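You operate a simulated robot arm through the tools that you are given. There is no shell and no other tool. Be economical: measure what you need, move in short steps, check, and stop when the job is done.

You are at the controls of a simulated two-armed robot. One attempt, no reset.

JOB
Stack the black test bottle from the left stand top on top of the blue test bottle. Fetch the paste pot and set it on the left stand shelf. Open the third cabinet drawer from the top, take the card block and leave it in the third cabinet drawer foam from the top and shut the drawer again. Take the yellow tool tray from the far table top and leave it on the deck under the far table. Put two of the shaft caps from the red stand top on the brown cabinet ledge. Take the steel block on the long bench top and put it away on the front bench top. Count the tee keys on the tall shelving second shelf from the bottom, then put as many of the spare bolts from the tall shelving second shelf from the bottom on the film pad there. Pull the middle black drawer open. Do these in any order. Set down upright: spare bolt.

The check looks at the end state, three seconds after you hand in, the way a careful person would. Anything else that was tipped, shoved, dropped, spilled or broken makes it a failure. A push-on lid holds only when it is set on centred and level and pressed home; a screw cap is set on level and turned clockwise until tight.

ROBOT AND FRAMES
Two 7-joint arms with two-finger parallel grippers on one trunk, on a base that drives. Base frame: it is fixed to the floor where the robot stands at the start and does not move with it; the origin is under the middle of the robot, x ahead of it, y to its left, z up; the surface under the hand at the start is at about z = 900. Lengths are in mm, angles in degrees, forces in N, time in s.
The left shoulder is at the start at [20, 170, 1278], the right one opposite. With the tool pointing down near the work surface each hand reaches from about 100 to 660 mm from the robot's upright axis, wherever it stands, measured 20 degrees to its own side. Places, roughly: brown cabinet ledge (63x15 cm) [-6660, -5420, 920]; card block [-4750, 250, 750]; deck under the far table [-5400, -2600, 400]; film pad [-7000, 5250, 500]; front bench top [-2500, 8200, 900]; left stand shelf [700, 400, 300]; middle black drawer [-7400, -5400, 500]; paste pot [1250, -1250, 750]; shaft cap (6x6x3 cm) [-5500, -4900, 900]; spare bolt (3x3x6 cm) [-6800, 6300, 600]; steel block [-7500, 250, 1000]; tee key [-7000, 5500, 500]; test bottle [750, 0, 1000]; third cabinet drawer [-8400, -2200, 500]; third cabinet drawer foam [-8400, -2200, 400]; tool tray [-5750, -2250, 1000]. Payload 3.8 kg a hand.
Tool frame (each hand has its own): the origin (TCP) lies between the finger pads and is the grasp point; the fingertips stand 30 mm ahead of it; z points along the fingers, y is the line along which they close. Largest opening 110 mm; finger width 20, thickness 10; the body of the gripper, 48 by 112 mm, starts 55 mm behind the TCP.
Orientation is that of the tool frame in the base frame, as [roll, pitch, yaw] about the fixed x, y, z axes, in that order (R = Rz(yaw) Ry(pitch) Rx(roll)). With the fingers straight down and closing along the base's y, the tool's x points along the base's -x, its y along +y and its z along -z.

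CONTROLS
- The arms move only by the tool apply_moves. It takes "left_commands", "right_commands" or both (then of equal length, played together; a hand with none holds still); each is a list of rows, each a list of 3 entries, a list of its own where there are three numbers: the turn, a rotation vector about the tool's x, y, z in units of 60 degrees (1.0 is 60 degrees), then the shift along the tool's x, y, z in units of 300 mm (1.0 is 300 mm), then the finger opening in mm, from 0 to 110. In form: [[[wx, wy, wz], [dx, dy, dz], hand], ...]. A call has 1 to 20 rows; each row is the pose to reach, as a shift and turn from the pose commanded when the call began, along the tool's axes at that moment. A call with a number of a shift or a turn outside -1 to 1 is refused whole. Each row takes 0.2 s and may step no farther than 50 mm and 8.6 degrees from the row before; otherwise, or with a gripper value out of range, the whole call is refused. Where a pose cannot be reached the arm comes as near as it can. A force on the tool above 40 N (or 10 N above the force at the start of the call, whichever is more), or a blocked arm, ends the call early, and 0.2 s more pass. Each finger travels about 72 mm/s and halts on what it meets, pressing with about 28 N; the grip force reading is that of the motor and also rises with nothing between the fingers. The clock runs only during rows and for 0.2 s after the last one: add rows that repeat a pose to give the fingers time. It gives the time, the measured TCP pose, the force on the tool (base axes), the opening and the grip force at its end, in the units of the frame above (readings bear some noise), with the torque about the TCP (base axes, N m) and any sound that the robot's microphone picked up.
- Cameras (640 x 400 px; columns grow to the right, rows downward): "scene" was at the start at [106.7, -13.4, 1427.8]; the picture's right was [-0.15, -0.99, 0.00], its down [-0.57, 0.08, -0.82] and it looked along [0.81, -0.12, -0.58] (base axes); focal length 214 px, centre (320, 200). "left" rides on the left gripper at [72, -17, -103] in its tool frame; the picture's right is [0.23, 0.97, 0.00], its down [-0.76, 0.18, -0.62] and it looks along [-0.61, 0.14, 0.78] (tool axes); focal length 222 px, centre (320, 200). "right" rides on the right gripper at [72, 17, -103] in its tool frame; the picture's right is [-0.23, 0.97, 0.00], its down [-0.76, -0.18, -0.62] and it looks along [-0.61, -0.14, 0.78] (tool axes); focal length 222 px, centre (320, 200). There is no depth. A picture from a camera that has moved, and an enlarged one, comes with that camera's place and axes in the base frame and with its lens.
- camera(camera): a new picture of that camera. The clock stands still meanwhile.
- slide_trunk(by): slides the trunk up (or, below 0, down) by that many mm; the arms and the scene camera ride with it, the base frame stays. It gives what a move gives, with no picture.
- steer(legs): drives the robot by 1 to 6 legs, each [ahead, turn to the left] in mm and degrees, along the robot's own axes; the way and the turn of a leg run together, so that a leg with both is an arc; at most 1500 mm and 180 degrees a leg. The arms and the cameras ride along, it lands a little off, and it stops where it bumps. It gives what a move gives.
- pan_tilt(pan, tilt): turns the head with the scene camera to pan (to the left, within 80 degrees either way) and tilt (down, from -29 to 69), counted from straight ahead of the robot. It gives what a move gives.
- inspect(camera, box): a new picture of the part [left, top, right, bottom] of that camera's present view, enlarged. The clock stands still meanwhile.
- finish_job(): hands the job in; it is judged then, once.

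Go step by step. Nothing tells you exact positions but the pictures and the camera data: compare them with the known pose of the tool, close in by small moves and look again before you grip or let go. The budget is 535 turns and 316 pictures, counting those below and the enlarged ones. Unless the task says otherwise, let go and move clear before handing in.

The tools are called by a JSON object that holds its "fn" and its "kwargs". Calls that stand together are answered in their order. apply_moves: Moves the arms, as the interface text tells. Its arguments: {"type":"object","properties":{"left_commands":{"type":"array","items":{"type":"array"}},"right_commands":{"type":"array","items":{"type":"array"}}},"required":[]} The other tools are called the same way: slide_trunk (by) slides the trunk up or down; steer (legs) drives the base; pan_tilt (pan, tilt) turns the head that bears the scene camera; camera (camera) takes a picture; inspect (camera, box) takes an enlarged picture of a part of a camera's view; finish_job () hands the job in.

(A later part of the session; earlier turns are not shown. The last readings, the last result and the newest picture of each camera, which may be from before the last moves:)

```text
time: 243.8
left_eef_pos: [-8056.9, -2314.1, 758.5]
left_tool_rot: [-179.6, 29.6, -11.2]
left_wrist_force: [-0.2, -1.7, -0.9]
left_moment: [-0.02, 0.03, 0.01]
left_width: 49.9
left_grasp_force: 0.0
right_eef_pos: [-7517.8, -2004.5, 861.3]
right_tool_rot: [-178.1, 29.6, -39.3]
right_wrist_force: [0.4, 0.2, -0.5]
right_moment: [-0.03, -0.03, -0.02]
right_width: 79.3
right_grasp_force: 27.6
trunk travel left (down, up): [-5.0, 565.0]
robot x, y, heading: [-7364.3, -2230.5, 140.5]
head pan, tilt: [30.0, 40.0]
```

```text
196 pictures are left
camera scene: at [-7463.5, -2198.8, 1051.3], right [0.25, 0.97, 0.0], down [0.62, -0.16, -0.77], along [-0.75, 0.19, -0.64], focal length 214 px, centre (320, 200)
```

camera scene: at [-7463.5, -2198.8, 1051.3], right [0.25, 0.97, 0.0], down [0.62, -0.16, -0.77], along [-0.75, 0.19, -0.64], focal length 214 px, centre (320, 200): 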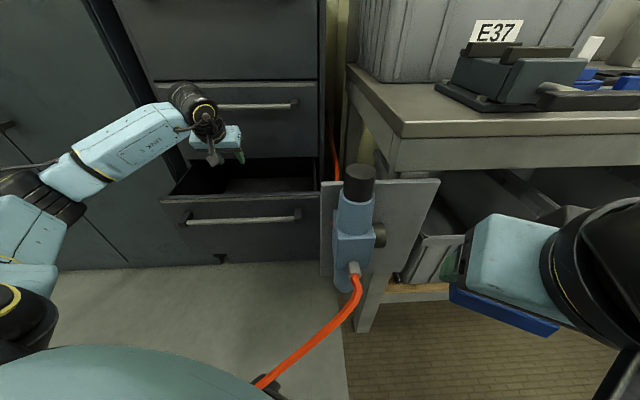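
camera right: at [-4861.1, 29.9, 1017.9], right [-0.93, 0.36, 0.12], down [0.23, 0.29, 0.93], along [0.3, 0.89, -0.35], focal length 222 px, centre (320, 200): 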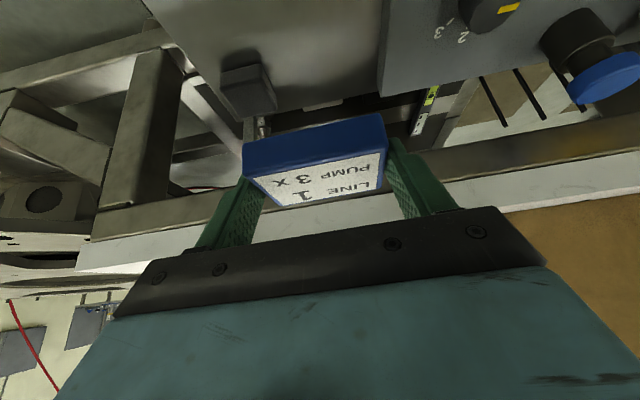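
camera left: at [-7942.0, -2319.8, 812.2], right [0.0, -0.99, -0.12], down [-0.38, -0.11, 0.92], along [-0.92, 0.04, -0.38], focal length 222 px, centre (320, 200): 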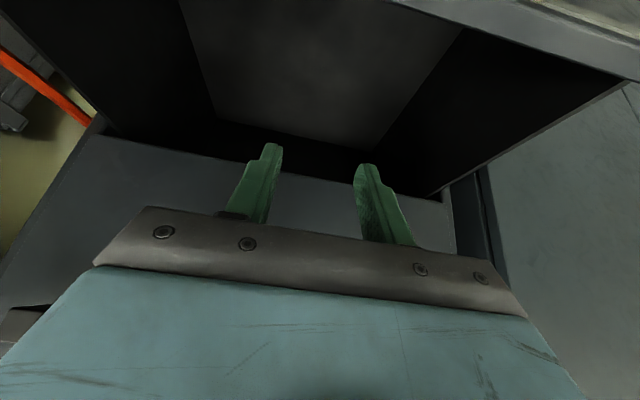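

The drawer is right beneath the fingers. Down 110 mm, then pull.

{"fn": "apply_moves", "kwargs": {"left_commands": [[[0, 0, 0], [0.06, 0, 0.106], 50], [[0, 0, 0], [0.12, 0, 0.213], 50], [[0, 0, 0], [0.181, 0, 0.319], 50], [[0, 0, 0], [0.24, 0, 0.285], 50], [[0, 0, 0], [0.3, 0, 0.251], 50], [[0, 0, 0], [0.36, 0, 0.217], 50], [[0, 0, 0], [0.42, 0, 0.183], 50], [[0, 0, 0], [0.48, 0, 0.149], 50], [[0, 0, 0], [0.53, 0, 0.121], 50], [[0, 0, 0], [0.53, 0, 0.121], 50]]}}

{"fn": "camera", "kwargs": {"camera": "scene"}}

{"fn": "camera", "kwargs": {"camera": "left"}}

```text
time: 246.0
left_eef_pos: [-7935.7, -2337.7, 648.4]
left_tool_rot: [-179.7, 29.5, -11.2]
left_wrist_force: [-0.5, -0.1, -0.7]
left_moment: [0.0, 0.01, -0.04]
left_width: 50.1
left_grasp_force: 0.1
right_eef_pos: [-7517.6, -2004.3, 861.6]
right_tool_rot: [-178.1, 29.7, -39.2]
right_wrist_force: [-0.9, -0.2, -1.4]
right_moment: [-0.02, 0.02, -0.01]
right_width: 79.3
right_grasp_force: 28.2
trunk travel left (down, up): [-5.0, 565.0]
robot x, y, heading: [-7362.5, -2232.2, 140.5]
head pan, tilt: [30.0, 40.0]
```

```text
195 pictures are left
camera scene: at [-7463.3, -2198.6, 1051.5], right [0.25, 0.97, 0.0], down [0.61, -0.16, -0.77], along [-0.75, 0.19, -0.63], focal length 214 px, centre (320, 200)
```

scene: 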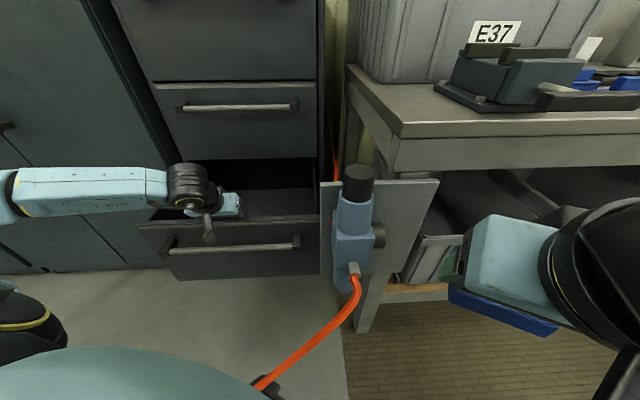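

```text
194 pictures are left
camera left: at [-7820.4, -2343.1, 702.1], right [0.0, -0.99, -0.12], down [-0.38, -0.11, 0.92], along [-0.92, 0.04, -0.38], focal length 222 px, centre (320, 200)
```

left: 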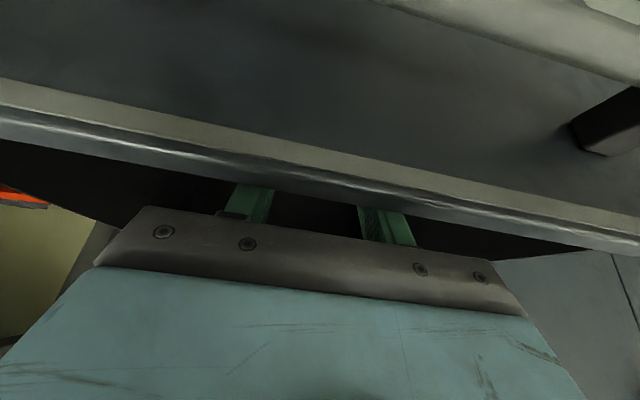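

Now about 300 mm open. I withdraw the left hand upward and to the left.

{"fn": "apply_moves", "kwargs": {"left_commands": [[[0, 0, 0], [-0.058, 0, 0.033], 50], [[0, 0, 0], [-0.12, 0, -0.08], 50], [[0, 0, 0], [-0.19, 0, -0.2], 50], [[0, 0, 0], [-0.26, 0, -0.32], 50], [[0, 0, 0], [-0.32, 0.05, -0.43], 50], [[0, 0, 0], [-0.388, 0.1, -0.547], 50], [[0, 0, 0], [-0.388, 0.2, -0.547], 50]]}}

{"fn": "camera", "kwargs": {"camera": "left"}}

{"fn": "camera", "kwargs": {"camera": "scene"}}

```text
time: 247.6
left_eef_pos: [-7968.6, -2393.8, 849.3]
left_tool_rot: [-179.6, 29.7, -11.2]
left_wrist_force: [0.1, 0.2, -0.7]
left_moment: [0.01, 0.01, -0.03]
left_width: 50.2
left_grasp_force: 0.0
right_eef_pos: [-7516.9, -2004.9, 861.5]
right_tool_rot: [-178.1, 29.7, -39.2]
right_wrist_force: [0.4, 0.1, -1.0]
right_moment: [-0.01, 0.01, -0.01]
right_width: 79.7
right_grasp_force: 27.4
trunk travel left (down, up): [-5.0, 565.0]
robot x, y, heading: [-7362.1, -2235.4, 140.6]
head pan, tilt: [30.0, 40.0]
```

```text
193 pictures are left
camera left: at [-7853.0, -2400.3, 903.1], right [0.0, -0.99, -0.12], down [-0.38, -0.11, 0.92], along [-0.92, 0.04, -0.38], focal length 222 px, centre (320, 200)
```

left: 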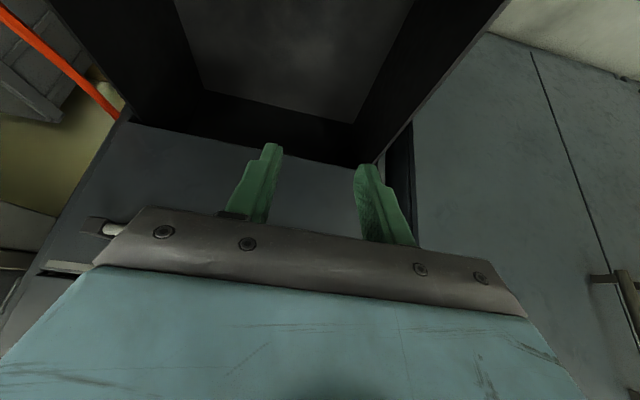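

```text
192 pictures are left
camera scene: at [-7463.5, -2198.6, 1051.6], right [0.25, 0.97, 0.0], down [0.61, -0.16, -0.77], along [-0.75, 0.19, -0.63], focal length 214 px, centre (320, 200)
```

scene: 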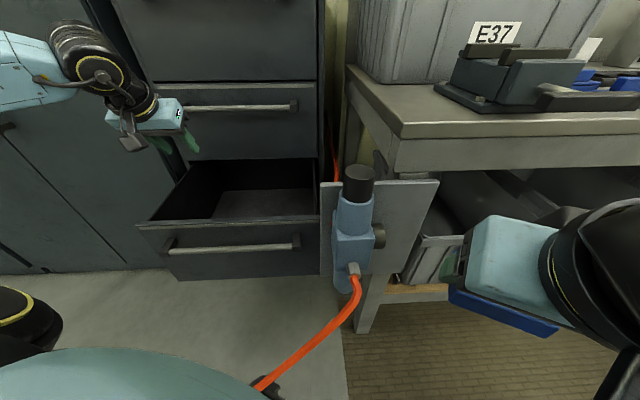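

The right arm would have to pass through the regulator to reach inside, while the left arm has a clear path. I'll hand the block over via the bench top: raise the trunk and face the bench.

{"fn": "slide_trunk", "kwargs": {"by": 300}}

{"fn": "steer", "kwargs": {"legs": [[0, -37], [230, 0], [0, 66]]}}

{"fn": "pan_tilt", "kwargs": {"pan": 0, "tilt": 45}}

{"fn": "camera", "kwargs": {"camera": "scene"}}

```text
time: 250.6
left_eef_pos: [-7968.1, -2394.4, 1149.9]
left_tool_rot: [-179.7, 29.7, -11.1]
left_wrist_force: [0.0, 1.3, 0.1]
left_moment: [0.02, -0.01, -0.01]
left_width: 49.8
left_grasp_force: 0.0
right_eef_pos: [-7517.6, -2004.9, 1161.7]
right_tool_rot: [-178.2, 29.7, -39.2]
right_wrist_force: [-0.3, 0.6, -0.2]
right_moment: [-0.01, 0.0, -0.01]
right_width: 79.2
right_grasp_force: 27.6
trunk travel left (down, up): [-305.0, 265.0]
robot x, y, heading: [-7355.4, -2234.4, 140.6]
head pan, tilt: [30.0, 40.0]
```

```text
time: 253.8
left_eef_pos: [-7981.7, -1835.1, 1149.3]
left_tool_rot: [-179.8, 28.6, -47.8]
left_wrist_force: [5.8, -0.4, 2.8]
left_moment: [-0.01, -0.03, 0.04]
left_width: 48.6
left_grasp_force: 0.0
right_eef_pos: [-7392.7, -1787.5, 1159.1]
right_tool_rot: [-177.8, 29.2, -76.0]
right_wrist_force: [0.1, -0.3, -0.1]
right_moment: [-0.03, 0.0, -0.01]
right_width: 79.5
right_grasp_force: 27.9
trunk travel left (down, up): [-305.0, 265.0]
robot x, y, heading: [-7406.3, -2062.2, 104.1]
head pan, tilt: [30.0, 40.0]
stopped in leg 2: the force on the tool passed its limit at 86 N (the readings are from after the stop); the commanded pose is now the measured one
```

```text
time: 254.8
left_eef_pos: [-7982.0, -1834.6, 1148.8]
left_tool_rot: [-179.9, 28.6, -47.8]
left_wrist_force: [7.8, -1.9, -0.2]
left_moment: [-0.06, -0.2, 0.17]
left_width: 47.5
left_grasp_force: 0.0
right_eef_pos: [-7391.5, -1787.8, 1161.6]
right_tool_rot: [-177.9, 29.5, -76.0]
right_wrist_force: [0.0, 0.6, -1.2]
right_moment: [0.0, -0.01, 0.02]
right_width: 79.4
right_grasp_force: 27.7
trunk travel left (down, up): [-305.0, 265.0]
robot x, y, heading: [-7405.0, -2059.6, 103.7]
head pan, tilt: [0.0, 45.0]
```

```text
191 pictures are left
camera scene: at [-7429.7, -1964.3, 1343.4], right [0.97, 0.24, 0.0], down [0.17, -0.69, -0.71], along [-0.17, 0.69, -0.71], focal length 214 px, centre (320, 200)
```

scene: 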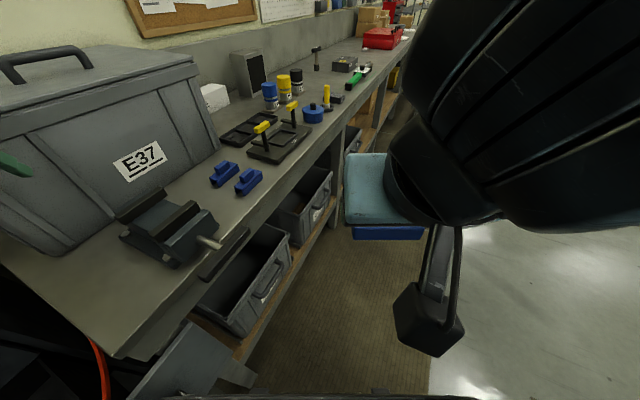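

My extended left hand brushed the E37 bin during the move. I back off along the same line and retract the left arm before going on.

{"fn": "steer", "kwargs": {"legs": [[-80, 0]]}}

{"fn": "pan_tilt", "kwargs": {"pan": 40, "tilt": 30}}

{"fn": "camera", "kwargs": {"camera": "scene"}}

```text
time: 255.9
left_eef_pos: [-7964.0, -1910.9, 1146.9]
left_tool_rot: [-179.7, 28.7, -47.8]
left_wrist_force: [0.2, -0.7, 0.3]
left_moment: [0.02, 0.01, 0.02]
left_width: 49.7
left_grasp_force: 0.0
right_eef_pos: [-7374.1, -1865.1, 1161.2]
right_tool_rot: [-177.9, 29.5, -75.9]
right_wrist_force: [0.3, -0.7, -0.9]
right_moment: [0.02, -0.01, -0.01]
right_width: 79.3
right_grasp_force: 28.1
trunk travel left (down, up): [-305.0, 265.0]
robot x, y, heading: [-7383.2, -2138.4, 103.8]
head pan, tilt: [0.0, 45.0]
```

```text
time: 256.9
left_eef_pos: [-7964.4, -1910.7, 1148.1]
left_tool_rot: [-179.7, 28.6, -47.9]
left_wrist_force: [-0.5, 0.5, -0.9]
left_moment: [0.01, 0.0, -0.01]
left_width: 49.9
left_grasp_force: 0.0
right_eef_pos: [-7373.5, -1863.8, 1160.4]
right_tool_rot: [-178.0, 29.0, -76.6]
right_wrist_force: [0.9, -0.5, -0.6]
right_moment: [-0.03, -0.03, -0.02]
right_width: 79.4
right_grasp_force: 28.5
trunk travel left (down, up): [-305.0, 265.0]
robot x, y, heading: [-7386.5, -2138.7, 103.7]
head pan, tilt: [40.0, 30.0]
```

```text
190 pictures are left
camera scene: at [-7452.0, -2053.1, 1362.4], right [0.75, 0.67, 0.0], down [0.36, -0.4, -0.85], along [-0.56, 0.63, -0.53], focal length 214 px, centre (320, 200)
```

scene: 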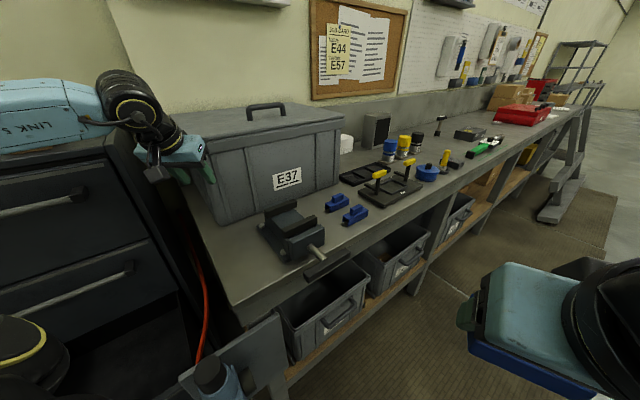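

The bin looks unmoved. For the hand-over I need a flat free spot; I'll zoom on the bin lid and the bench corner.

{"fn": "inspect", "kwargs": {"camera": "scene", "box": [150, 80, 360, 300]}}

```text
1.82 times, centred on (255, 190) of scene
camera zoom: at [-7452.0, -2053.1, 1362.4], right [0.75, 0.67, 0.0], down [0.36, -0.4, -0.85], along [-0.56, 0.63, -0.53], focal length 390 px, centre (438, 218)
```

zoom: 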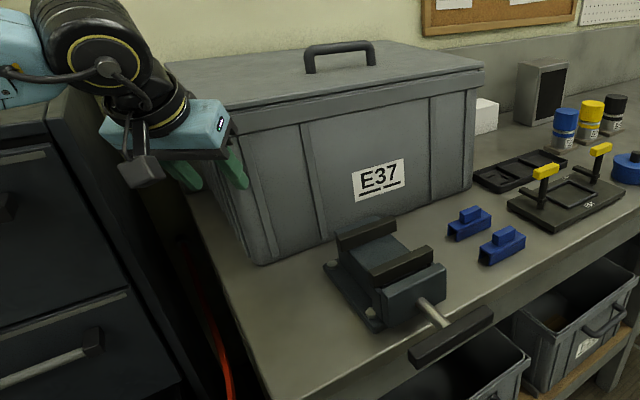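

There's a free strip about 150 mm wide at the bench's front-left corner, around (-7890, -1880). Turning in place to heading 175° keeps the arms clear and puts it in the right hand's reach.

{"fn": "steer", "kwargs": {"legs": [[0, 71.3]]}}

{"fn": "pan_tilt", "kwargs": {"pan": -22, "tilt": 42}}

{"fn": "camera", "kwargs": {"camera": "scene"}}

```text
time: 260.4
left_eef_pos: [-7783.1, -2620.2, 1148.3]
left_tool_rot: [-179.7, 28.5, 24.2]
left_wrist_force: [-0.5, -0.8, 0.5]
left_moment: [-0.01, -0.01, 0.07]
left_width: 50.0
left_grasp_force: 0.1
right_eef_pos: [-7644.7, -2043.8, 1162.0]
right_tool_rot: [-177.8, 29.2, -4.2]
right_wrist_force: [0.2, -0.4, -0.7]
right_moment: [0.0, -0.01, -0.03]
right_width: 79.3
right_grasp_force: 28.3
trunk travel left (down, up): [-305.0, 265.0]
robot x, y, heading: [-7384.6, -2139.4, 176.0]
head pan, tilt: [40.0, 30.0]
```

```text
time: 261.8
left_eef_pos: [-7782.1, -2618.2, 1147.9]
left_tool_rot: [-179.8, 28.6, 24.3]
left_wrist_force: [-0.1, 1.0, 0.1]
left_moment: [0.0, 0.03, 0.0]
left_width: 50.0
left_grasp_force: 0.1
right_eef_pos: [-7645.7, -2043.7, 1161.0]
right_tool_rot: [-177.8, 29.1, -4.2]
right_wrist_force: [0.1, 0.2, -0.7]
right_moment: [0.0, -0.01, 0.0]
right_width: 79.1
right_grasp_force: 28.2
trunk travel left (down, up): [-305.0, 265.0]
robot x, y, heading: [-7388.1, -2140.5, 175.8]
head pan, tilt: [-22.0, 42.0]
```

```text
188 pictures are left
camera scene: at [-7483.5, -2102.1, 1347.7], right [0.44, 0.9, 0.0], down [0.6, -0.29, -0.74], along [-0.67, 0.33, -0.67], focal length 214 px, centre (320, 200)
```

scene: 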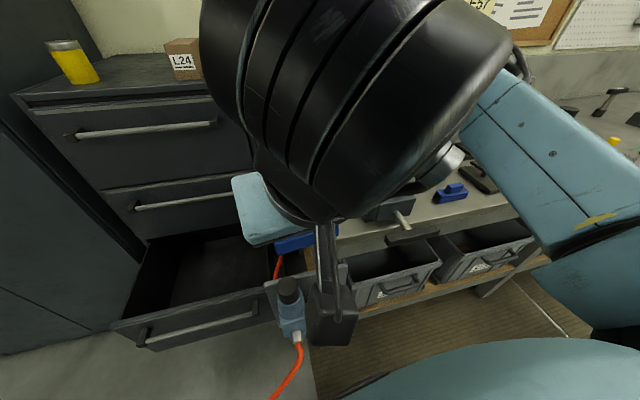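

I move the right hand over the free bench strip.

{"fn": "apply_moves", "kwargs": {"right_commands": [[[0, 0, 0], [-0.058, -0.061, 0.105], 60], [[0, 0, 0], [-0.117, -0.122, 0.209], 60], [[0, 0, 0], [-0.175, -0.183, 0.314], 60], [[0, 0, 0], [-0.233, -0.244, 0.418], 60], [[0, 0, 0], [-0.292, -0.305, 0.523], 60], [[0, 0, 0], [-0.35, -0.366, 0.627], 60], [[0, 0, 0], [-0.409, -0.427, 0.732], 60], [[0, 0, 0], [-0.467, -0.488, 0.836], 60]]}}

{"fn": "camera", "kwargs": {"camera": "scene"}}

{"fn": "camera", "kwargs": {"camera": "right"}}

```text
time: 263.6
left_eef_pos: [-7782.2, -2619.4, 1147.6]
left_tool_rot: [-179.9, 28.6, 24.3]
left_wrist_force: [0.3, -0.1, 0.0]
left_moment: [0.0, 0.0, 0.03]
left_width: 50.1
left_grasp_force: 0.0
right_eef_pos: [-7879.9, -1870.6, 1013.7]
right_tool_rot: [-177.8, 29.1, -4.2]
right_wrist_force: [-0.5, -0.1, 0.2]
right_moment: [-0.02, 0.03, 0.01]
right_width: 79.6
right_grasp_force: 27.7
trunk travel left (down, up): [-305.0, 265.0]
robot x, y, heading: [-7385.4, -2138.8, 175.9]
head pan, tilt: [-22.0, 42.0]
```

```text
187 pictures are left
camera scene: at [-7484.1, -2101.7, 1347.6], right [0.44, 0.9, 0.0], down [0.6, -0.29, -0.74], along [-0.67, 0.33, -0.67], focal length 214 px, centre (320, 200)
```

scene: 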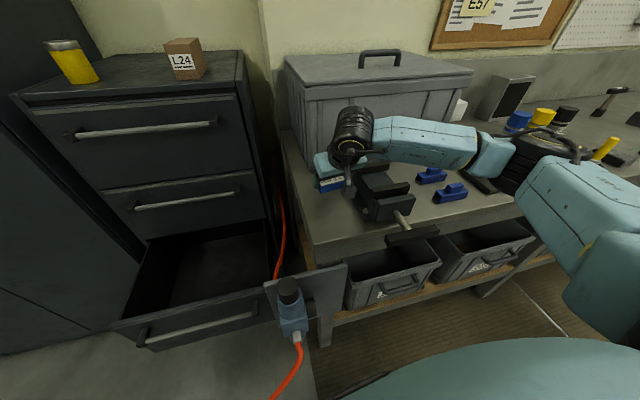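

```text
186 pictures are left
camera right: at [-7767.2, -1899.9, 1067.8], right [-0.29, -0.95, 0.08], down [-0.35, 0.18, 0.92], along [-0.89, 0.24, -0.38], focal length 222 px, centre (320, 200)
```

right: 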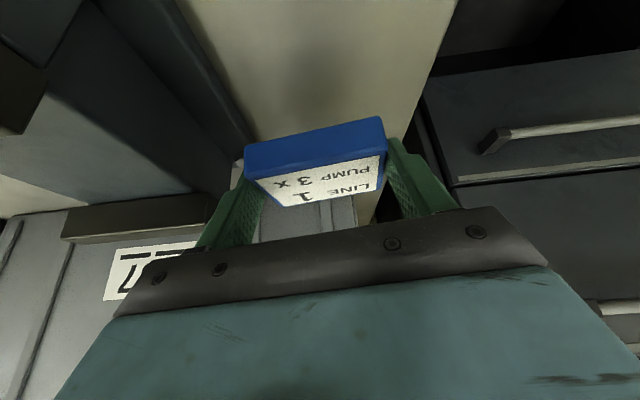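

The strip looks free beneath the block. Lowering toward the bench.

{"fn": "apply_moves", "kwargs": {"right_commands": [[[0, 0, 0], [0.035, 0, 0.063], 60], [[0, 0, 0], [0.07, 0, 0.126], 60], [[0, 0, 0], [0.097, 0, 0.175], 60], [[0, 0, 0], [0.097, 0, 0.175], 60]]}}

{"fn": "camera", "kwargs": {"camera": "right"}}

{"fn": "inspect", "kwargs": {"camera": "scene", "box": [270, 100, 450, 250]}}

```text
time: 264.6
left_eef_pos: [-7780.0, -2620.9, 1150.2]
left_tool_rot: [-179.6, 28.7, 24.5]
left_wrist_force: [0.3, -0.2, 0.4]
left_moment: [0.0, 0.01, -0.06]
left_width: 50.2
left_grasp_force: 0.0
right_eef_pos: [-7877.3, -1871.0, 962.4]
right_tool_rot: [-178.1, 30.1, -4.4]
right_wrist_force: [-0.9, 3.4, 33.3]
right_moment: [-1.21, 0.8, 0.14]
right_width: 79.4
right_grasp_force: 27.3
trunk travel left (down, up): [-305.0, 265.0]
robot x, y, heading: [-7388.2, -2140.0, 175.9]
head pan, tilt: [-22.0, 42.0]
```

```text
185 pictures are left
camera right: at [-7764.3, -1900.2, 1014.5], right [-0.29, -0.95, 0.09], down [-0.33, 0.18, 0.93], along [-0.9, 0.24, -0.37], focal length 222 px, centre (320, 200)
```

right: 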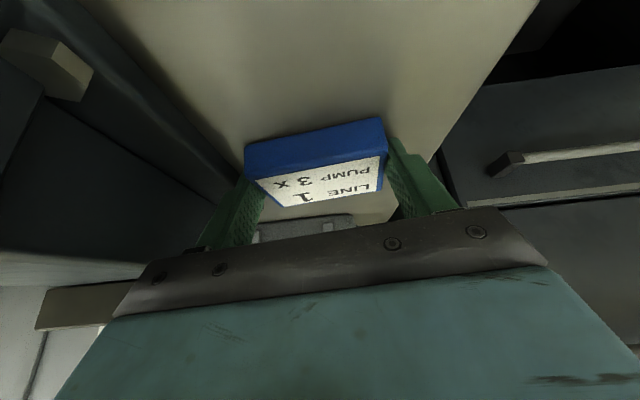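

```text
2.67 times, centred on (360, 175) of scene
camera zoom: at [-7481.0, -2102.7, 1348.3], right [0.44, 0.9, 0.0], down [0.6, -0.29, -0.74], along [-0.67, 0.33, -0.67], focal length 572 px, centre (213, 267)
```

zoom: 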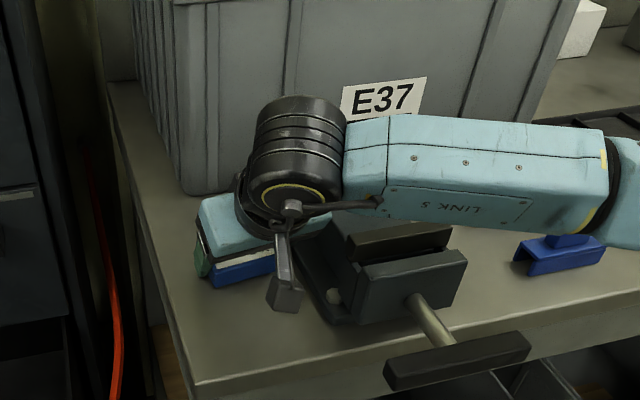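

Contact: the bench top is a bit higher than I estimated and the block is resting on it. I release gently.

{"fn": "apply_moves", "kwargs": {"right_commands": [[[0, 0, 0], [-0.004, 0, -0.007], 60], [[0, 0, 0], [-0.004, 0, -0.007], 80], [[0, 0, 0], [-0.004, 0, -0.007], 84], [[0, 0, 0], [-0.004, 0, -0.007], 90], [[0, 0, 0], [-0.004, 0, -0.007], 90], [[0, 0, 0], [-0.004, 0, -0.03], 90], [[0, 0, 0], [-0.004, 0, -0.1], 90], [[0, 0, 0], [-0.02, 0, -0.25], 90], [[0, 0, 0], [-0.04, 0, -0.4], 90]]}}

{"fn": "camera", "kwargs": {"camera": "right"}}

{"fn": "inspect", "kwargs": {"camera": "scene", "box": [270, 100, 450, 250]}}

```text
time: 266.6
left_eef_pos: [-7781.3, -2619.6, 1147.3]
left_tool_rot: [-179.6, 28.6, 24.2]
left_wrist_force: [-0.6, 0.0, 0.3]
left_moment: [0.02, 0.02, 0.0]
left_width: 50.2
left_grasp_force: 0.0
right_eef_pos: [-7827.4, -1876.8, 1063.4]
right_tool_rot: [-177.8, 29.1, -4.2]
right_wrist_force: [-0.6, 0.2, -0.1]
right_moment: [0.02, 0.02, 0.02]
right_width: 90.0
right_grasp_force: 0.2
trunk travel left (down, up): [-305.0, 265.0]
robot x, y, heading: [-7387.2, -2139.0, 176.0]
head pan, tilt: [-22.0, 42.0]
```

```text
183 pictures are left
camera right: at [-7715.5, -1905.5, 1117.8], right [-0.29, -0.95, 0.08], down [-0.35, 0.18, 0.92], along [-0.89, 0.24, -0.38], focal length 222 px, centre (320, 200)
```

right: 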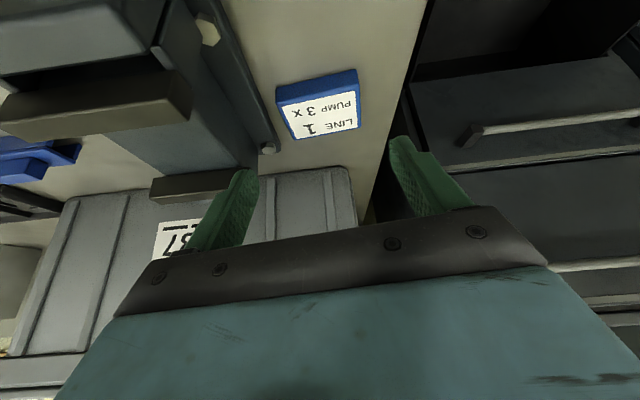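

```text
2.67 times, centred on (360, 175) of scene
camera zoom: at [-7483.2, -2102.4, 1347.7], right [0.44, 0.9, 0.0], down [0.6, -0.29, -0.74], along [-0.67, 0.33, -0.67], focal length 572 px, centre (213, 267)
```

zoom: 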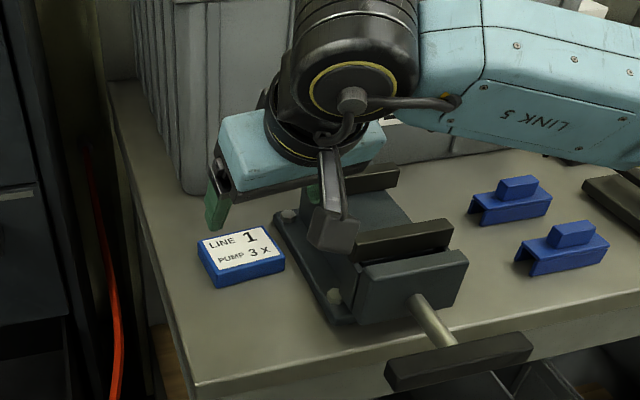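

The block lies flat on the bench. I retract the right hand, then turn so the left hand can pick it up from above across its short side.

{"fn": "apply_moves", "kwargs": {"right_commands": [[[0, 0, 0], [0.0, 0.0, -0.12], 90], [[0, 0, 0], [0.05, 0.02, -0.24], 90], [[0, 0, 0], [0.11, 0.08, -0.35], 90], [[0, 0, 0], [0.17, 0.15, -0.45], 90], [[0, 0, 0], [0.22, 0.21, -0.53], 90], [[0, 0, 0], [0.268, 0.266, -0.596], 90]]}}

{"fn": "steer", "kwargs": {"legs": [[0, -39]]}}

{"fn": "pan_tilt", "kwargs": {"pan": 10, "tilt": 42}}

{"fn": "camera", "kwargs": {"camera": "scene"}}

```text
time: 268.0
left_eef_pos: [-7781.8, -2619.7, 1147.6]
left_tool_rot: [-179.7, 28.5, 24.4]
left_wrist_force: [-0.3, 0.7, 0.6]
left_moment: [0.0, 0.05, -0.02]
left_width: 50.3
left_grasp_force: 0.1
right_eef_pos: [-7676.7, -1975.4, 1177.9]
right_tool_rot: [-177.8, 29.2, -4.1]
right_wrist_force: [-0.4, -0.3, 0.3]
right_moment: [0.01, -0.01, 0.01]
right_width: 89.7
right_grasp_force: 0.0
trunk travel left (down, up): [-305.0, 265.0]
robot x, y, heading: [-7387.4, -2140.7, 176.2]
head pan, tilt: [-22.0, 42.0]
```

```text
time: 270.2
left_eef_pos: [-7996.0, -2263.2, 1146.9]
left_tool_rot: [-179.8, 28.6, -14.8]
left_wrist_force: [1.3, -0.4, 0.5]
left_moment: [0.0, 0.0, -0.02]
left_width: 50.2
left_grasp_force: 0.1
right_eef_pos: [-7507.9, -1827.6, 1176.3]
right_tool_rot: [-177.8, 29.2, -43.3]
right_wrist_force: [-0.4, 0.4, 0.9]
right_moment: [0.01, 0.04, -0.01]
right_width: 90.2
right_grasp_force: 0.1
trunk travel left (down, up): [-305.0, 265.0]
robot x, y, heading: [-7388.6, -2137.8, 136.9]
head pan, tilt: [-22.0, 42.0]
```

```text
time: 271.2
left_eef_pos: [-7996.4, -2262.3, 1148.3]
left_tool_rot: [-179.8, 28.7, -14.8]
left_wrist_force: [0.1, 0.2, 0.8]
left_moment: [0.02, 0.03, 0.01]
left_width: 50.1
left_grasp_force: 0.1
right_eef_pos: [-7508.3, -1827.5, 1176.3]
right_tool_rot: [-177.8, 29.2, -43.4]
right_wrist_force: [0.4, 0.6, 1.0]
right_moment: [0.02, -0.03, 0.0]
right_width: 90.0
right_grasp_force: 0.0
trunk travel left (down, up): [-305.0, 265.0]
robot x, y, heading: [-7387.9, -2137.2, 136.7]
head pan, tilt: [10.0, 42.0]
```

```text
181 pictures are left
camera scene: at [-7472.7, -2080.1, 1347.7], right [0.55, 0.84, 0.0], down [0.56, -0.37, -0.74], along [-0.62, 0.41, -0.67], focal length 214 px, centre (320, 200)
```

scene: 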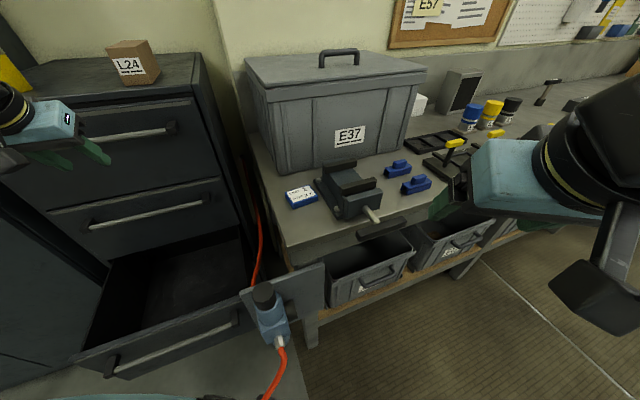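

Now I turn the left hand tool-down with its fingers across the block's short side, moving toward the bench in two stages.

{"fn": "apply_moves", "kwargs": {"left_commands": [[[0.028, 0.033, 0.108], [0.046, -0.128, -0.008], 90], [[0.055, 0.067, 0.216], [0.093, -0.256, -0.015], 90], [[0.083, 0.1, 0.323], [0.139, -0.384, -0.023], 90], [[0.11, 0.133, 0.431], [0.185, -0.511, -0.031], 90], [[0.138, 0.166, 0.539], [0.232, -0.639, -0.038], 90], [[0.1655, 0.1995, 0.6467], [0.278, -0.767, -0.046], 90]]}}

{"fn": "camera", "kwargs": {"camera": "scene"}}

```text
time: 272.6
left_eef_pos: [-7857.9, -2060.0, 1117.7]
left_tool_rot: [174.8, 14.2, -56.0]
left_wrist_force: [0.6, 0.0, -0.8]
left_moment: [0.01, -0.01, -0.01]
left_width: 90.0
left_grasp_force: 0.1
right_eef_pos: [-7508.2, -1826.6, 1176.3]
right_tool_rot: [-177.9, 29.1, -43.4]
right_wrist_force: [-0.3, 0.0, 0.0]
right_moment: [-0.04, -0.01, 0.01]
right_width: 90.0
right_grasp_force: 0.1
trunk travel left (down, up): [-305.0, 265.0]
robot x, y, heading: [-7389.0, -2139.9, 136.7]
head pan, tilt: [10.0, 42.0]
```

```text
180 pictures are left
camera scene: at [-7472.5, -2079.0, 1347.6], right [0.55, 0.84, 0.0], down [0.56, -0.37, -0.74], along [-0.62, 0.41, -0.67], focal length 214 px, centre (320, 200)
```

scene: 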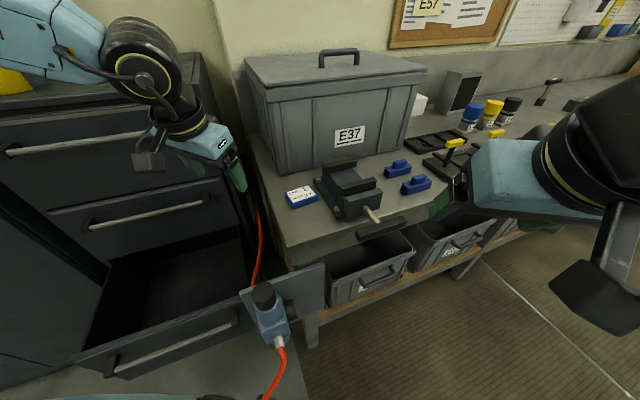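

{"fn": "apply_moves", "kwargs": {"left_commands": [[[0.028, 0.033, 0.108], [-0.081, -0.048, 0.05], 90], [[0.055, 0.067, 0.216], [-0.162, -0.095, 0.099], 90], [[0.083, 0.1, 0.323], [-0.243, -0.143, 0.149], 90], [[0.11, 0.133, 0.431], [-0.324, -0.191, 0.198], 90], [[0.138, 0.166, 0.539], [-0.405, -0.238, 0.248], 90], [[0.1655, 0.1995, 0.6467], [-0.486, -0.286, 0.297], 90], [[0.1655, 0.1995, 0.6467], [-0.486, -0.286, 0.297], 90]]}}

{"fn": "camera", "kwargs": {"camera": "left"}}

{"fn": "camera", "kwargs": {"camera": "scene"}}

```text
time: 274.2
left_eef_pos: [-7832.6, -1937.1, 1065.5]
left_tool_rot: [179.9, 0.2, -94.1]
left_wrist_force: [0.2, 0.4, -0.4]
left_moment: [-0.01, 0.0, 0.02]
left_width: 90.1
left_grasp_force: 0.0
left hand out of reach, approached as far as the arm can: row 5, 6, 7
right_eef_pos: [-7508.5, -1827.8, 1177.9]
right_tool_rot: [-177.7, 29.3, -43.3]
right_wrist_force: [-0.2, -0.7, -0.8]
right_moment: [-0.02, -0.01, -0.01]
right_width: 90.0
right_grasp_force: 0.1
trunk travel left (down, up): [-305.0, 265.0]
robot x, y, heading: [-7387.6, -2137.3, 136.7]
head pan, tilt: [10.0, 42.0]
```

```text
179 pictures are left
camera left: at [-7820.6, -2011.4, 1170.2], right [-0.99, -0.16, 0.0], down [-0.12, 0.77, 0.63], along [-0.1, 0.62, -0.78], focal length 222 px, centre (320, 200)
```

left: 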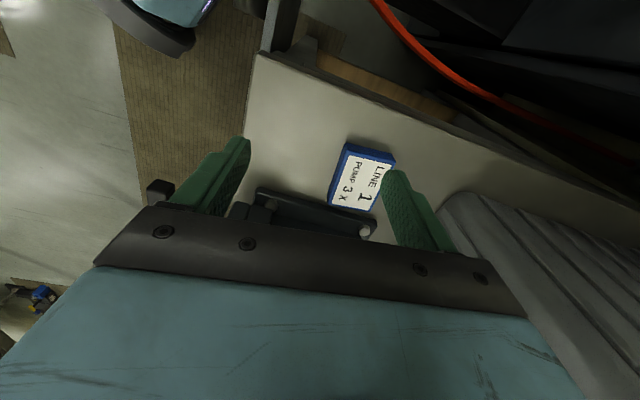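

```text
178 pictures are left
camera scene: at [-7473.2, -2080.1, 1347.7], right [0.55, 0.84, 0.0], down [0.56, -0.37, -0.74], along [-0.62, 0.41, -0.67], focal length 214 px, centre (320, 200)
```

scene: 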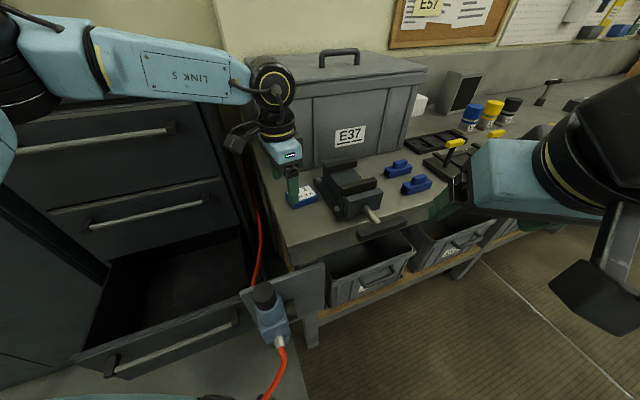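

Just short. Driving the base 80 mm ahead moves the hand exactly over the block.

{"fn": "steer", "kwargs": {"legs": [[80, 0]]}}

{"fn": "camera", "kwargs": {"camera": "left"}}

```text
time: 275.2
left_eef_pos: [-7891.0, -1882.0, 1067.3]
left_tool_rot: [180.0, 0.2, -94.1]
left_wrist_force: [-0.7, 0.3, -0.1]
left_moment: [0.03, 0.02, 0.02]
left_width: 90.1
left_grasp_force: 0.0
right_eef_pos: [-7569.0, -1772.5, 1178.0]
right_tool_rot: [-177.7, 29.1, -43.3]
right_wrist_force: [-1.2, -0.3, 0.3]
right_moment: [-0.03, -0.02, 0.01]
right_width: 90.1
right_grasp_force: 0.1
trunk travel left (down, up): [-305.0, 265.0]
robot x, y, heading: [-7445.5, -2085.9, 136.5]
head pan, tilt: [10.0, 42.0]
```

```text
177 pictures are left
camera left: at [-7879.1, -1956.0, 1170.0], right [-0.99, -0.16, 0.0], down [-0.12, 0.77, 0.63], along [-0.1, 0.62, -0.78], focal length 222 px, centre (320, 200)
```

left: 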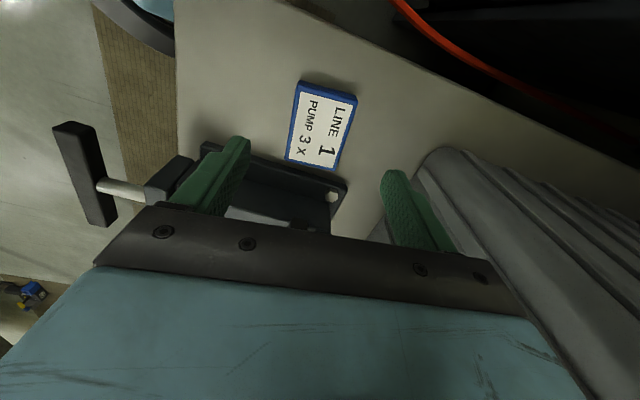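

Nicely over the block. Lowering and gripping it.

{"fn": "apply_moves", "kwargs": {"left_commands": [[[0, 0, 0], [-0.02, 0.005, 0.1], 90], [[0, 0, 0], [-0.02, 0.005, 0.2], 90], [[0, 0, 0], [-0.02, 0.005, 0.28], 90], [[0, 0, 0], [-0.02, 0.005, 0.32], 90], [[0, 0, 0], [-0.02, 0.005, 0.335], 90], [[0, 0, 0], [-0.02, 0.005, 0.335], 90]]}}

{"fn": "camera", "kwargs": {"camera": "left"}}

{"fn": "inspect", "kwargs": {"camera": "scene", "box": [230, 120, 390, 250]}}

```text
time: 276.6
left_eef_pos: [-7896.0, -1911.3, 981.9]
left_tool_rot: [179.9, 0.3, -94.1]
left_wrist_force: [0.0, 0.0, 0.0]
left_moment: [0.0, 0.04, -0.03]
left_width: 89.8
left_grasp_force: 0.2
left hand out of reach, approached as far as the arm can: row 1, 2, 3, 4, 5, 6
right_eef_pos: [-7567.4, -1773.4, 1176.5]
right_tool_rot: [-177.8, 29.2, -43.3]
right_wrist_force: [-0.2, 0.7, 0.5]
right_moment: [-0.01, -0.02, -0.01]
right_width: 89.8
right_grasp_force: 0.0
trunk travel left (down, up): [-305.0, 265.0]
robot x, y, heading: [-7442.2, -2081.9, 136.6]
head pan, tilt: [10.0, 42.0]
```

```text
176 pictures are left
camera left: at [-7883.7, -1984.3, 1084.0], right [-0.99, -0.16, 0.0], down [-0.12, 0.77, 0.63], along [-0.1, 0.62, -0.78], focal length 222 px, centre (320, 200)
```

left: 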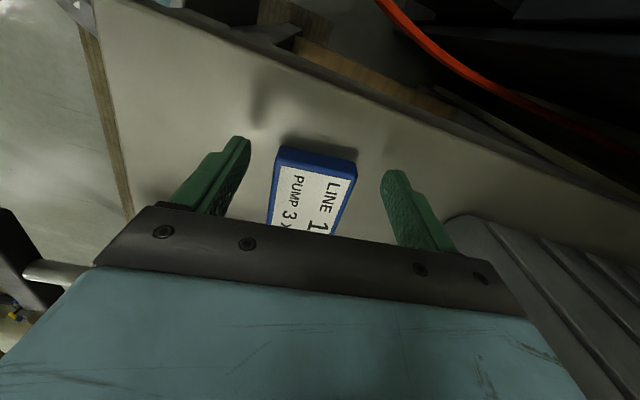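

```text
3.08 times, centred on (310, 185) of scene
camera zoom: at [-7530.9, -2025.3, 1347.7], right [0.55, 0.84, 0.0], down [0.56, -0.37, -0.74], along [-0.62, 0.41, -0.67], focal length 660 px, centre (351, 246)
```

zoom: 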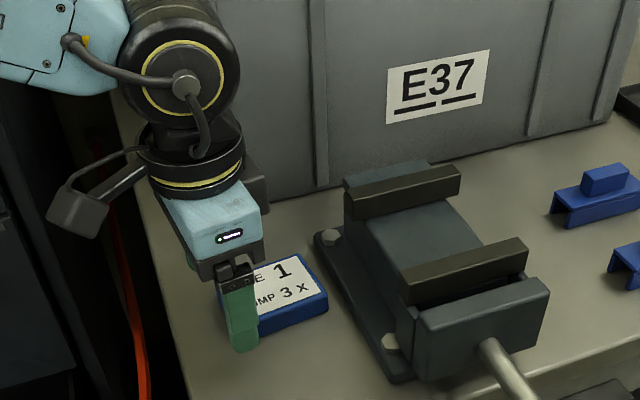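

Still a bit short of reach at this height. I raise slightly, move the base 45 mm closer and correct.

{"fn": "apply_moves", "kwargs": {"left_commands": [[[0, 0, 0], [0, 0, -0.08], 90], [[0, 0, 0], [0, 0, -0.16], 90]]}}

{"fn": "steer", "kwargs": {"legs": [[50, 0]]}}

{"fn": "camera", "kwargs": {"camera": "left"}}

```text
time: 277.2
left_eef_pos: [-7895.7, -1907.7, 1029.2]
left_tool_rot: [179.9, 0.3, -94.2]
left_wrist_force: [0.1, 1.0, -0.5]
left_moment: [-0.03, -0.01, 0.01]
left_width: 90.1
left_grasp_force: 0.0
right_eef_pos: [-7566.2, -1771.6, 1178.0]
right_tool_rot: [-177.9, 29.2, -43.3]
right_wrist_force: [-0.9, -0.1, 0.4]
right_moment: [0.0, 0.02, -0.04]
right_width: 90.2
right_grasp_force: 0.0
trunk travel left (down, up): [-305.0, 265.0]
robot x, y, heading: [-7444.4, -2085.0, 136.8]
head pan, tilt: [10.0, 42.0]
```

```text
time: 278.1
left_eef_pos: [-7932.5, -1872.9, 1028.4]
left_tool_rot: [180.0, 0.2, -94.0]
left_wrist_force: [-0.5, 0.3, -1.0]
left_moment: [0.01, -0.03, 0.01]
left_width: 90.0
left_grasp_force: 0.1
right_eef_pos: [-7603.3, -1738.2, 1176.5]
right_tool_rot: [-177.9, 29.2, -43.3]
right_wrist_force: [-1.7, 0.0, 0.3]
right_moment: [-0.02, 0.01, -0.02]
right_width: 90.0
right_grasp_force: 0.1
trunk travel left (down, up): [-305.0, 265.0]
robot x, y, heading: [-7481.8, -2049.9, 136.7]
head pan, tilt: [10.0, 42.0]
```

```text
174 pictures are left
camera left: at [-7920.2, -1946.9, 1131.5], right [-0.99, -0.16, 0.0], down [-0.12, 0.77, 0.63], along [-0.1, 0.62, -0.78], focal length 222 px, centre (320, 200)
```

left: 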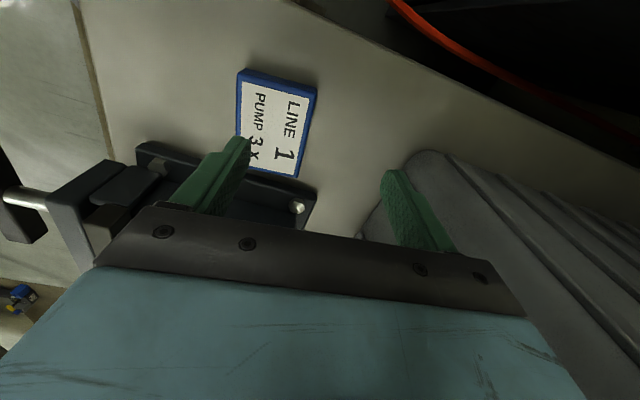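

{"fn": "apply_moves", "kwargs": {"left_commands": [[[0, 0, 0], [0.008, -0.119, 0], 90], [[0, 0, 0], [0.008, -0.119, 0.08], 90], [[0, 0, 0], [0.008, -0.119, 0.15], 90], [[0, 0, 0], [0.008, -0.119, 0.18], 90], [[0, 0, 0], [0.008, -0.119, 0.205], 90], [[0, 0, 0], [0.008, -0.119, 0.205], 90]]}}

{"fn": "camera", "kwargs": {"camera": "left"}}

```text
time: 279.6
left_eef_pos: [-7899.9, -1886.8, 974.1]
left_tool_rot: [179.9, 0.3, -94.0]
left_wrist_force: [-0.1, 0.4, 0.3]
left_moment: [-0.02, -0.02, -0.02]
left_width: 89.7
left_grasp_force: 0.1
left hand out of reach, approached as far as the arm can: row 3, 4, 5, 6
right_eef_pos: [-7603.5, -1739.0, 1176.2]
right_tool_rot: [-177.8, 29.2, -43.3]
right_wrist_force: [1.0, 1.2, 0.5]
right_moment: [-0.01, 0.03, -0.05]
right_width: 89.9
right_grasp_force: 0.1
trunk travel left (down, up): [-305.0, 265.0]
robot x, y, heading: [-7479.0, -2051.1, 137.0]
head pan, tilt: [10.0, 42.0]
```

```text
173 pictures are left
camera left: at [-7887.3, -1961.1, 1075.5], right [-0.99, -0.16, 0.0], down [-0.12, 0.77, 0.63], along [-0.1, 0.62, -0.78], focal length 222 px, centre (320, 200)
```

left: 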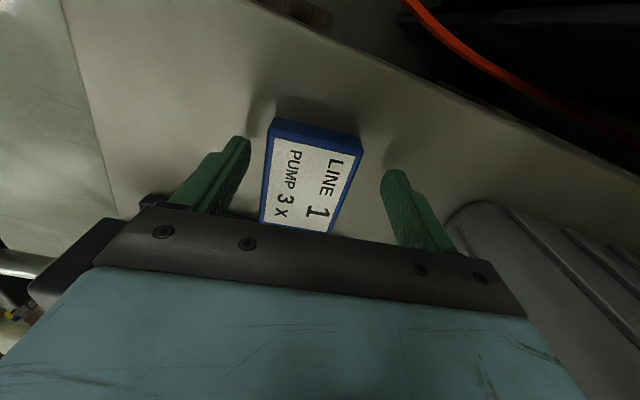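

The hand straddles the block; lowering the trunk 7 mm brings the tips to gripping height.

{"fn": "slide_trunk", "kwargs": {"by": -7}}

{"fn": "apply_moves", "kwargs": {"left_commands": [[[0, 0, 0], [0, 0, 0], 75], [[0, 0, 0], [0, 0, 0], 60], [[0, 0, 0], [0, 0, 0], 45], [[0, 0, 0], [0, 0, 0], 35], [[0, 0, 0], [0, 0, 0], 35]]}}

```text
time: 280.1
left_eef_pos: [-7899.8, -1886.7, 966.0]
left_tool_rot: [179.9, 0.3, -94.1]
left_wrist_force: [-0.1, 0.4, 0.4]
left_moment: [-0.02, 0.01, 0.03]
left_width: 90.2
left_grasp_force: 0.1
right_eef_pos: [-7602.9, -1738.8, 1170.2]
right_tool_rot: [-177.8, 29.1, -43.4]
right_wrist_force: [-0.3, 0.0, 0.0]
right_moment: [0.02, -0.01, -0.01]
right_width: 90.0
right_grasp_force: 0.1
trunk travel left (down, up): [-298.0, 272.0]
robot x, y, heading: [-7478.7, -2050.0, 136.9]
head pan, tilt: [10.0, 42.0]
```

```text
time: 281.3
left_eef_pos: [-7899.2, -1887.2, 966.4]
left_tool_rot: [179.9, 0.4, -94.0]
left_wrist_force: [0.2, 0.3, 0.8]
left_moment: [0.0, -0.02, -0.1]
left_width: 59.4
left_grasp_force: 27.9
right_eef_pos: [-7603.1, -1739.6, 1170.3]
right_tool_rot: [-177.9, 29.2, -43.3]
right_wrist_force: [0.8, 0.2, -0.9]
right_moment: [-0.05, 0.02, -0.01]
right_width: 90.0
right_grasp_force: 0.0
trunk travel left (down, up): [-298.0, 272.0]
robot x, y, heading: [-7480.8, -2052.3, 137.0]
head pan, tilt: [10.0, 42.0]
```

The left hand has the block (59 mm). I lift it with the trunk and back away from the bench.

{"fn": "slide_trunk", "kwargs": {"by": 120}}

{"fn": "steer", "kwargs": {"legs": [[-70, 0]]}}

{"fn": "camera", "kwargs": {"camera": "scene"}}

```text
time: 282.8
left_eef_pos: [-7899.1, -1887.7, 1085.9]
left_tool_rot: [179.8, 0.3, -94.0]
left_wrist_force: [-0.7, -0.3, -0.6]
left_moment: [-0.02, -0.01, 0.03]
left_width: 59.1
left_grasp_force: 27.4
right_eef_pos: [-7603.1, -1739.9, 1290.0]
right_tool_rot: [-177.7, 29.2, -43.3]
right_wrist_force: [-0.1, 0.9, 0.1]
right_moment: [0.0, -0.03, -0.01]
right_width: 89.8
right_grasp_force: 0.0
trunk travel left (down, up): [-418.0, 152.0]
robot x, y, heading: [-7479.2, -2053.0, 137.0]
head pan, tilt: [10.0, 42.0]
```

```text
time: 283.8
left_eef_pos: [-7848.1, -1938.0, 1086.0]
left_tool_rot: [179.9, 0.3, -93.8]
left_wrist_force: [0.5, 0.1, -0.9]
left_moment: [0.03, 0.01, 0.03]
left_width: 59.3
left_grasp_force: 28.7
right_eef_pos: [-7550.1, -1788.6, 1290.7]
right_tool_rot: [-177.8, 29.2, -43.2]
right_wrist_force: [0.0, -0.1, -0.2]
right_moment: [0.01, 0.03, 0.02]
right_width: 89.8
right_grasp_force: 0.1
trunk travel left (down, up): [-418.0, 152.0]
robot x, y, heading: [-7428.0, -2098.4, 136.9]
head pan, tilt: [10.0, 42.0]
```

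```text
172 pictures are left
camera scene: at [-7514.9, -2040.8, 1460.8], right [0.55, 0.84, 0.0], down [0.56, -0.36, -0.74], along [-0.62, 0.41, -0.67], focal length 214 px, centre (320, 200)
```

scene: 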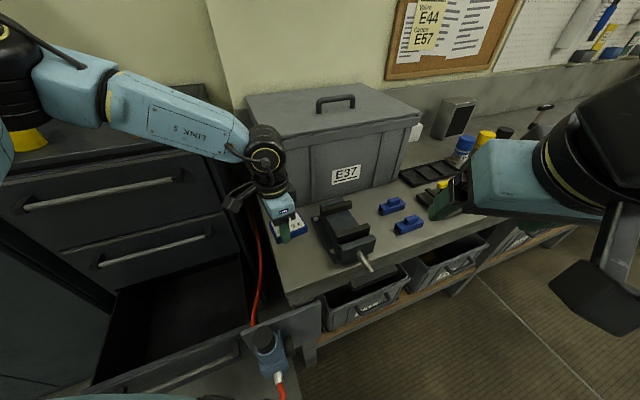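

Block in hand. I turn a little toward the drawer and carry the block over it, rotating the wrist back to a comfortable angle.

{"fn": "steer", "kwargs": {"legs": [[0, 13]]}}

{"fn": "apply_moves", "kwargs": {"left_commands": [[[0, 0, -0.115], [0.099, 0.08, 0], 35], [[0, 0, -0.229], [0.198, 0.161, 0], 35], [[0, 0, -0.344], [0.296, 0.242, 0], 35], [[0, 0, -0.458], [0.395, 0.322, 0], 35], [[0, 0, -0.573], [0.494, 0.402, 0], 35], [[0, 0, -0.688], [0.592, 0.483, 0], 35], [[0, 0, -0.802], [0.691, 0.563, 0], 35], [[0, 0, -0.917], [0.79, 0.644, 0], 35]]}}

{"fn": "pan_tilt", "kwargs": {"pan": 30, "tilt": 45}}

{"fn": "camera", "kwargs": {"camera": "scene"}}

{"fn": "camera", "kwargs": {"camera": "left"}}

```text
time: 285.1
left_eef_pos: [-7874.7, -2036.2, 1086.0]
left_tool_rot: [179.9, 0.3, -80.7]
left_wrist_force: [-0.4, 0.5, -0.4]
left_moment: [-0.04, -0.02, 0.02]
left_width: 59.3
left_grasp_force: 28.1
right_eef_pos: [-7621.1, -1824.5, 1290.3]
right_tool_rot: [-177.8, 29.2, -29.9]
right_wrist_force: [0.0, -1.0, 0.4]
right_moment: [-0.01, -0.03, 0.01]
right_width: 90.1
right_grasp_force: 0.0
trunk travel left (down, up): [-418.0, 152.0]
robot x, y, heading: [-7429.2, -2099.3, 150.3]
head pan, tilt: [10.0, 42.0]
```

```text
time: 286.9
left_eef_pos: [-8029.8, -2302.5, 1085.6]
left_tool_rot: [-179.8, 0.2, -25.6]
left_wrist_force: [0.2, -0.4, -0.5]
left_moment: [0.02, -0.05, -0.01]
left_width: 59.3
left_grasp_force: 28.4
right_eef_pos: [-7620.3, -1824.5, 1289.4]
right_tool_rot: [-177.8, 29.3, -29.9]
right_wrist_force: [-0.5, 0.5, -0.1]
right_moment: [0.02, -0.03, 0.01]
right_width: 90.2
right_grasp_force: 0.1
trunk travel left (down, up): [-418.0, 152.0]
robot x, y, heading: [-7429.3, -2102.8, 150.2]
head pan, tilt: [10.0, 42.0]
```

```text
time: 287.7
left_eef_pos: [-8029.6, -2300.7, 1087.1]
left_tool_rot: [-179.8, 0.2, -25.6]
left_wrist_force: [-0.4, 0.3, -1.3]
left_moment: [-0.03, -0.02, -0.03]
left_width: 59.1
left_grasp_force: 28.3
right_eef_pos: [-7619.9, -1824.4, 1289.3]
right_tool_rot: [-177.8, 29.2, -29.9]
right_wrist_force: [0.0, -1.3, -0.3]
right_moment: [0.03, -0.02, -0.03]
right_width: 89.9
right_grasp_force: 0.0
trunk travel left (down, up): [-418.0, 152.0]
robot x, y, heading: [-7432.3, -2099.7, 150.1]
head pan, tilt: [30.0, 45.0]
```

```text
171 pictures are left
camera scene: at [-7530.0, -2089.7, 1456.4], right [0.0, 1.0, 0.0], down [0.71, 0.0, -0.71], along [-0.71, 0.0, -0.71], focal length 214 px, centre (320, 200)
```

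scene: 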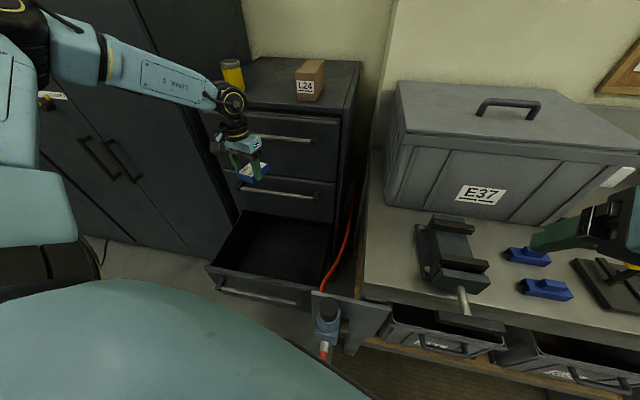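

```text
170 pictures are left
camera left: at [-7956.5, -2317.0, 1188.6], right [-0.22, -0.98, 0.0], down [-0.76, 0.17, 0.63], along [-0.61, 0.14, -0.78], focal length 222 px, centre (320, 200)
```

left: 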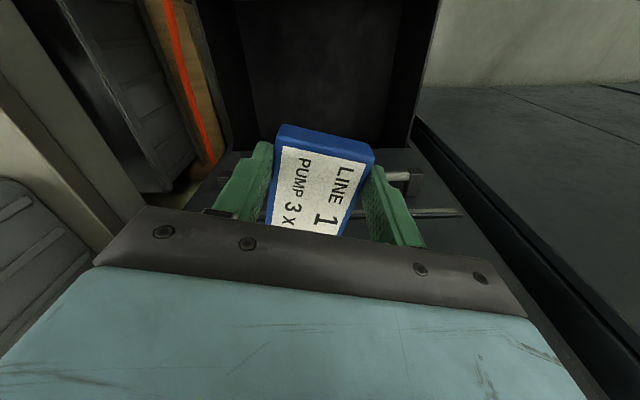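

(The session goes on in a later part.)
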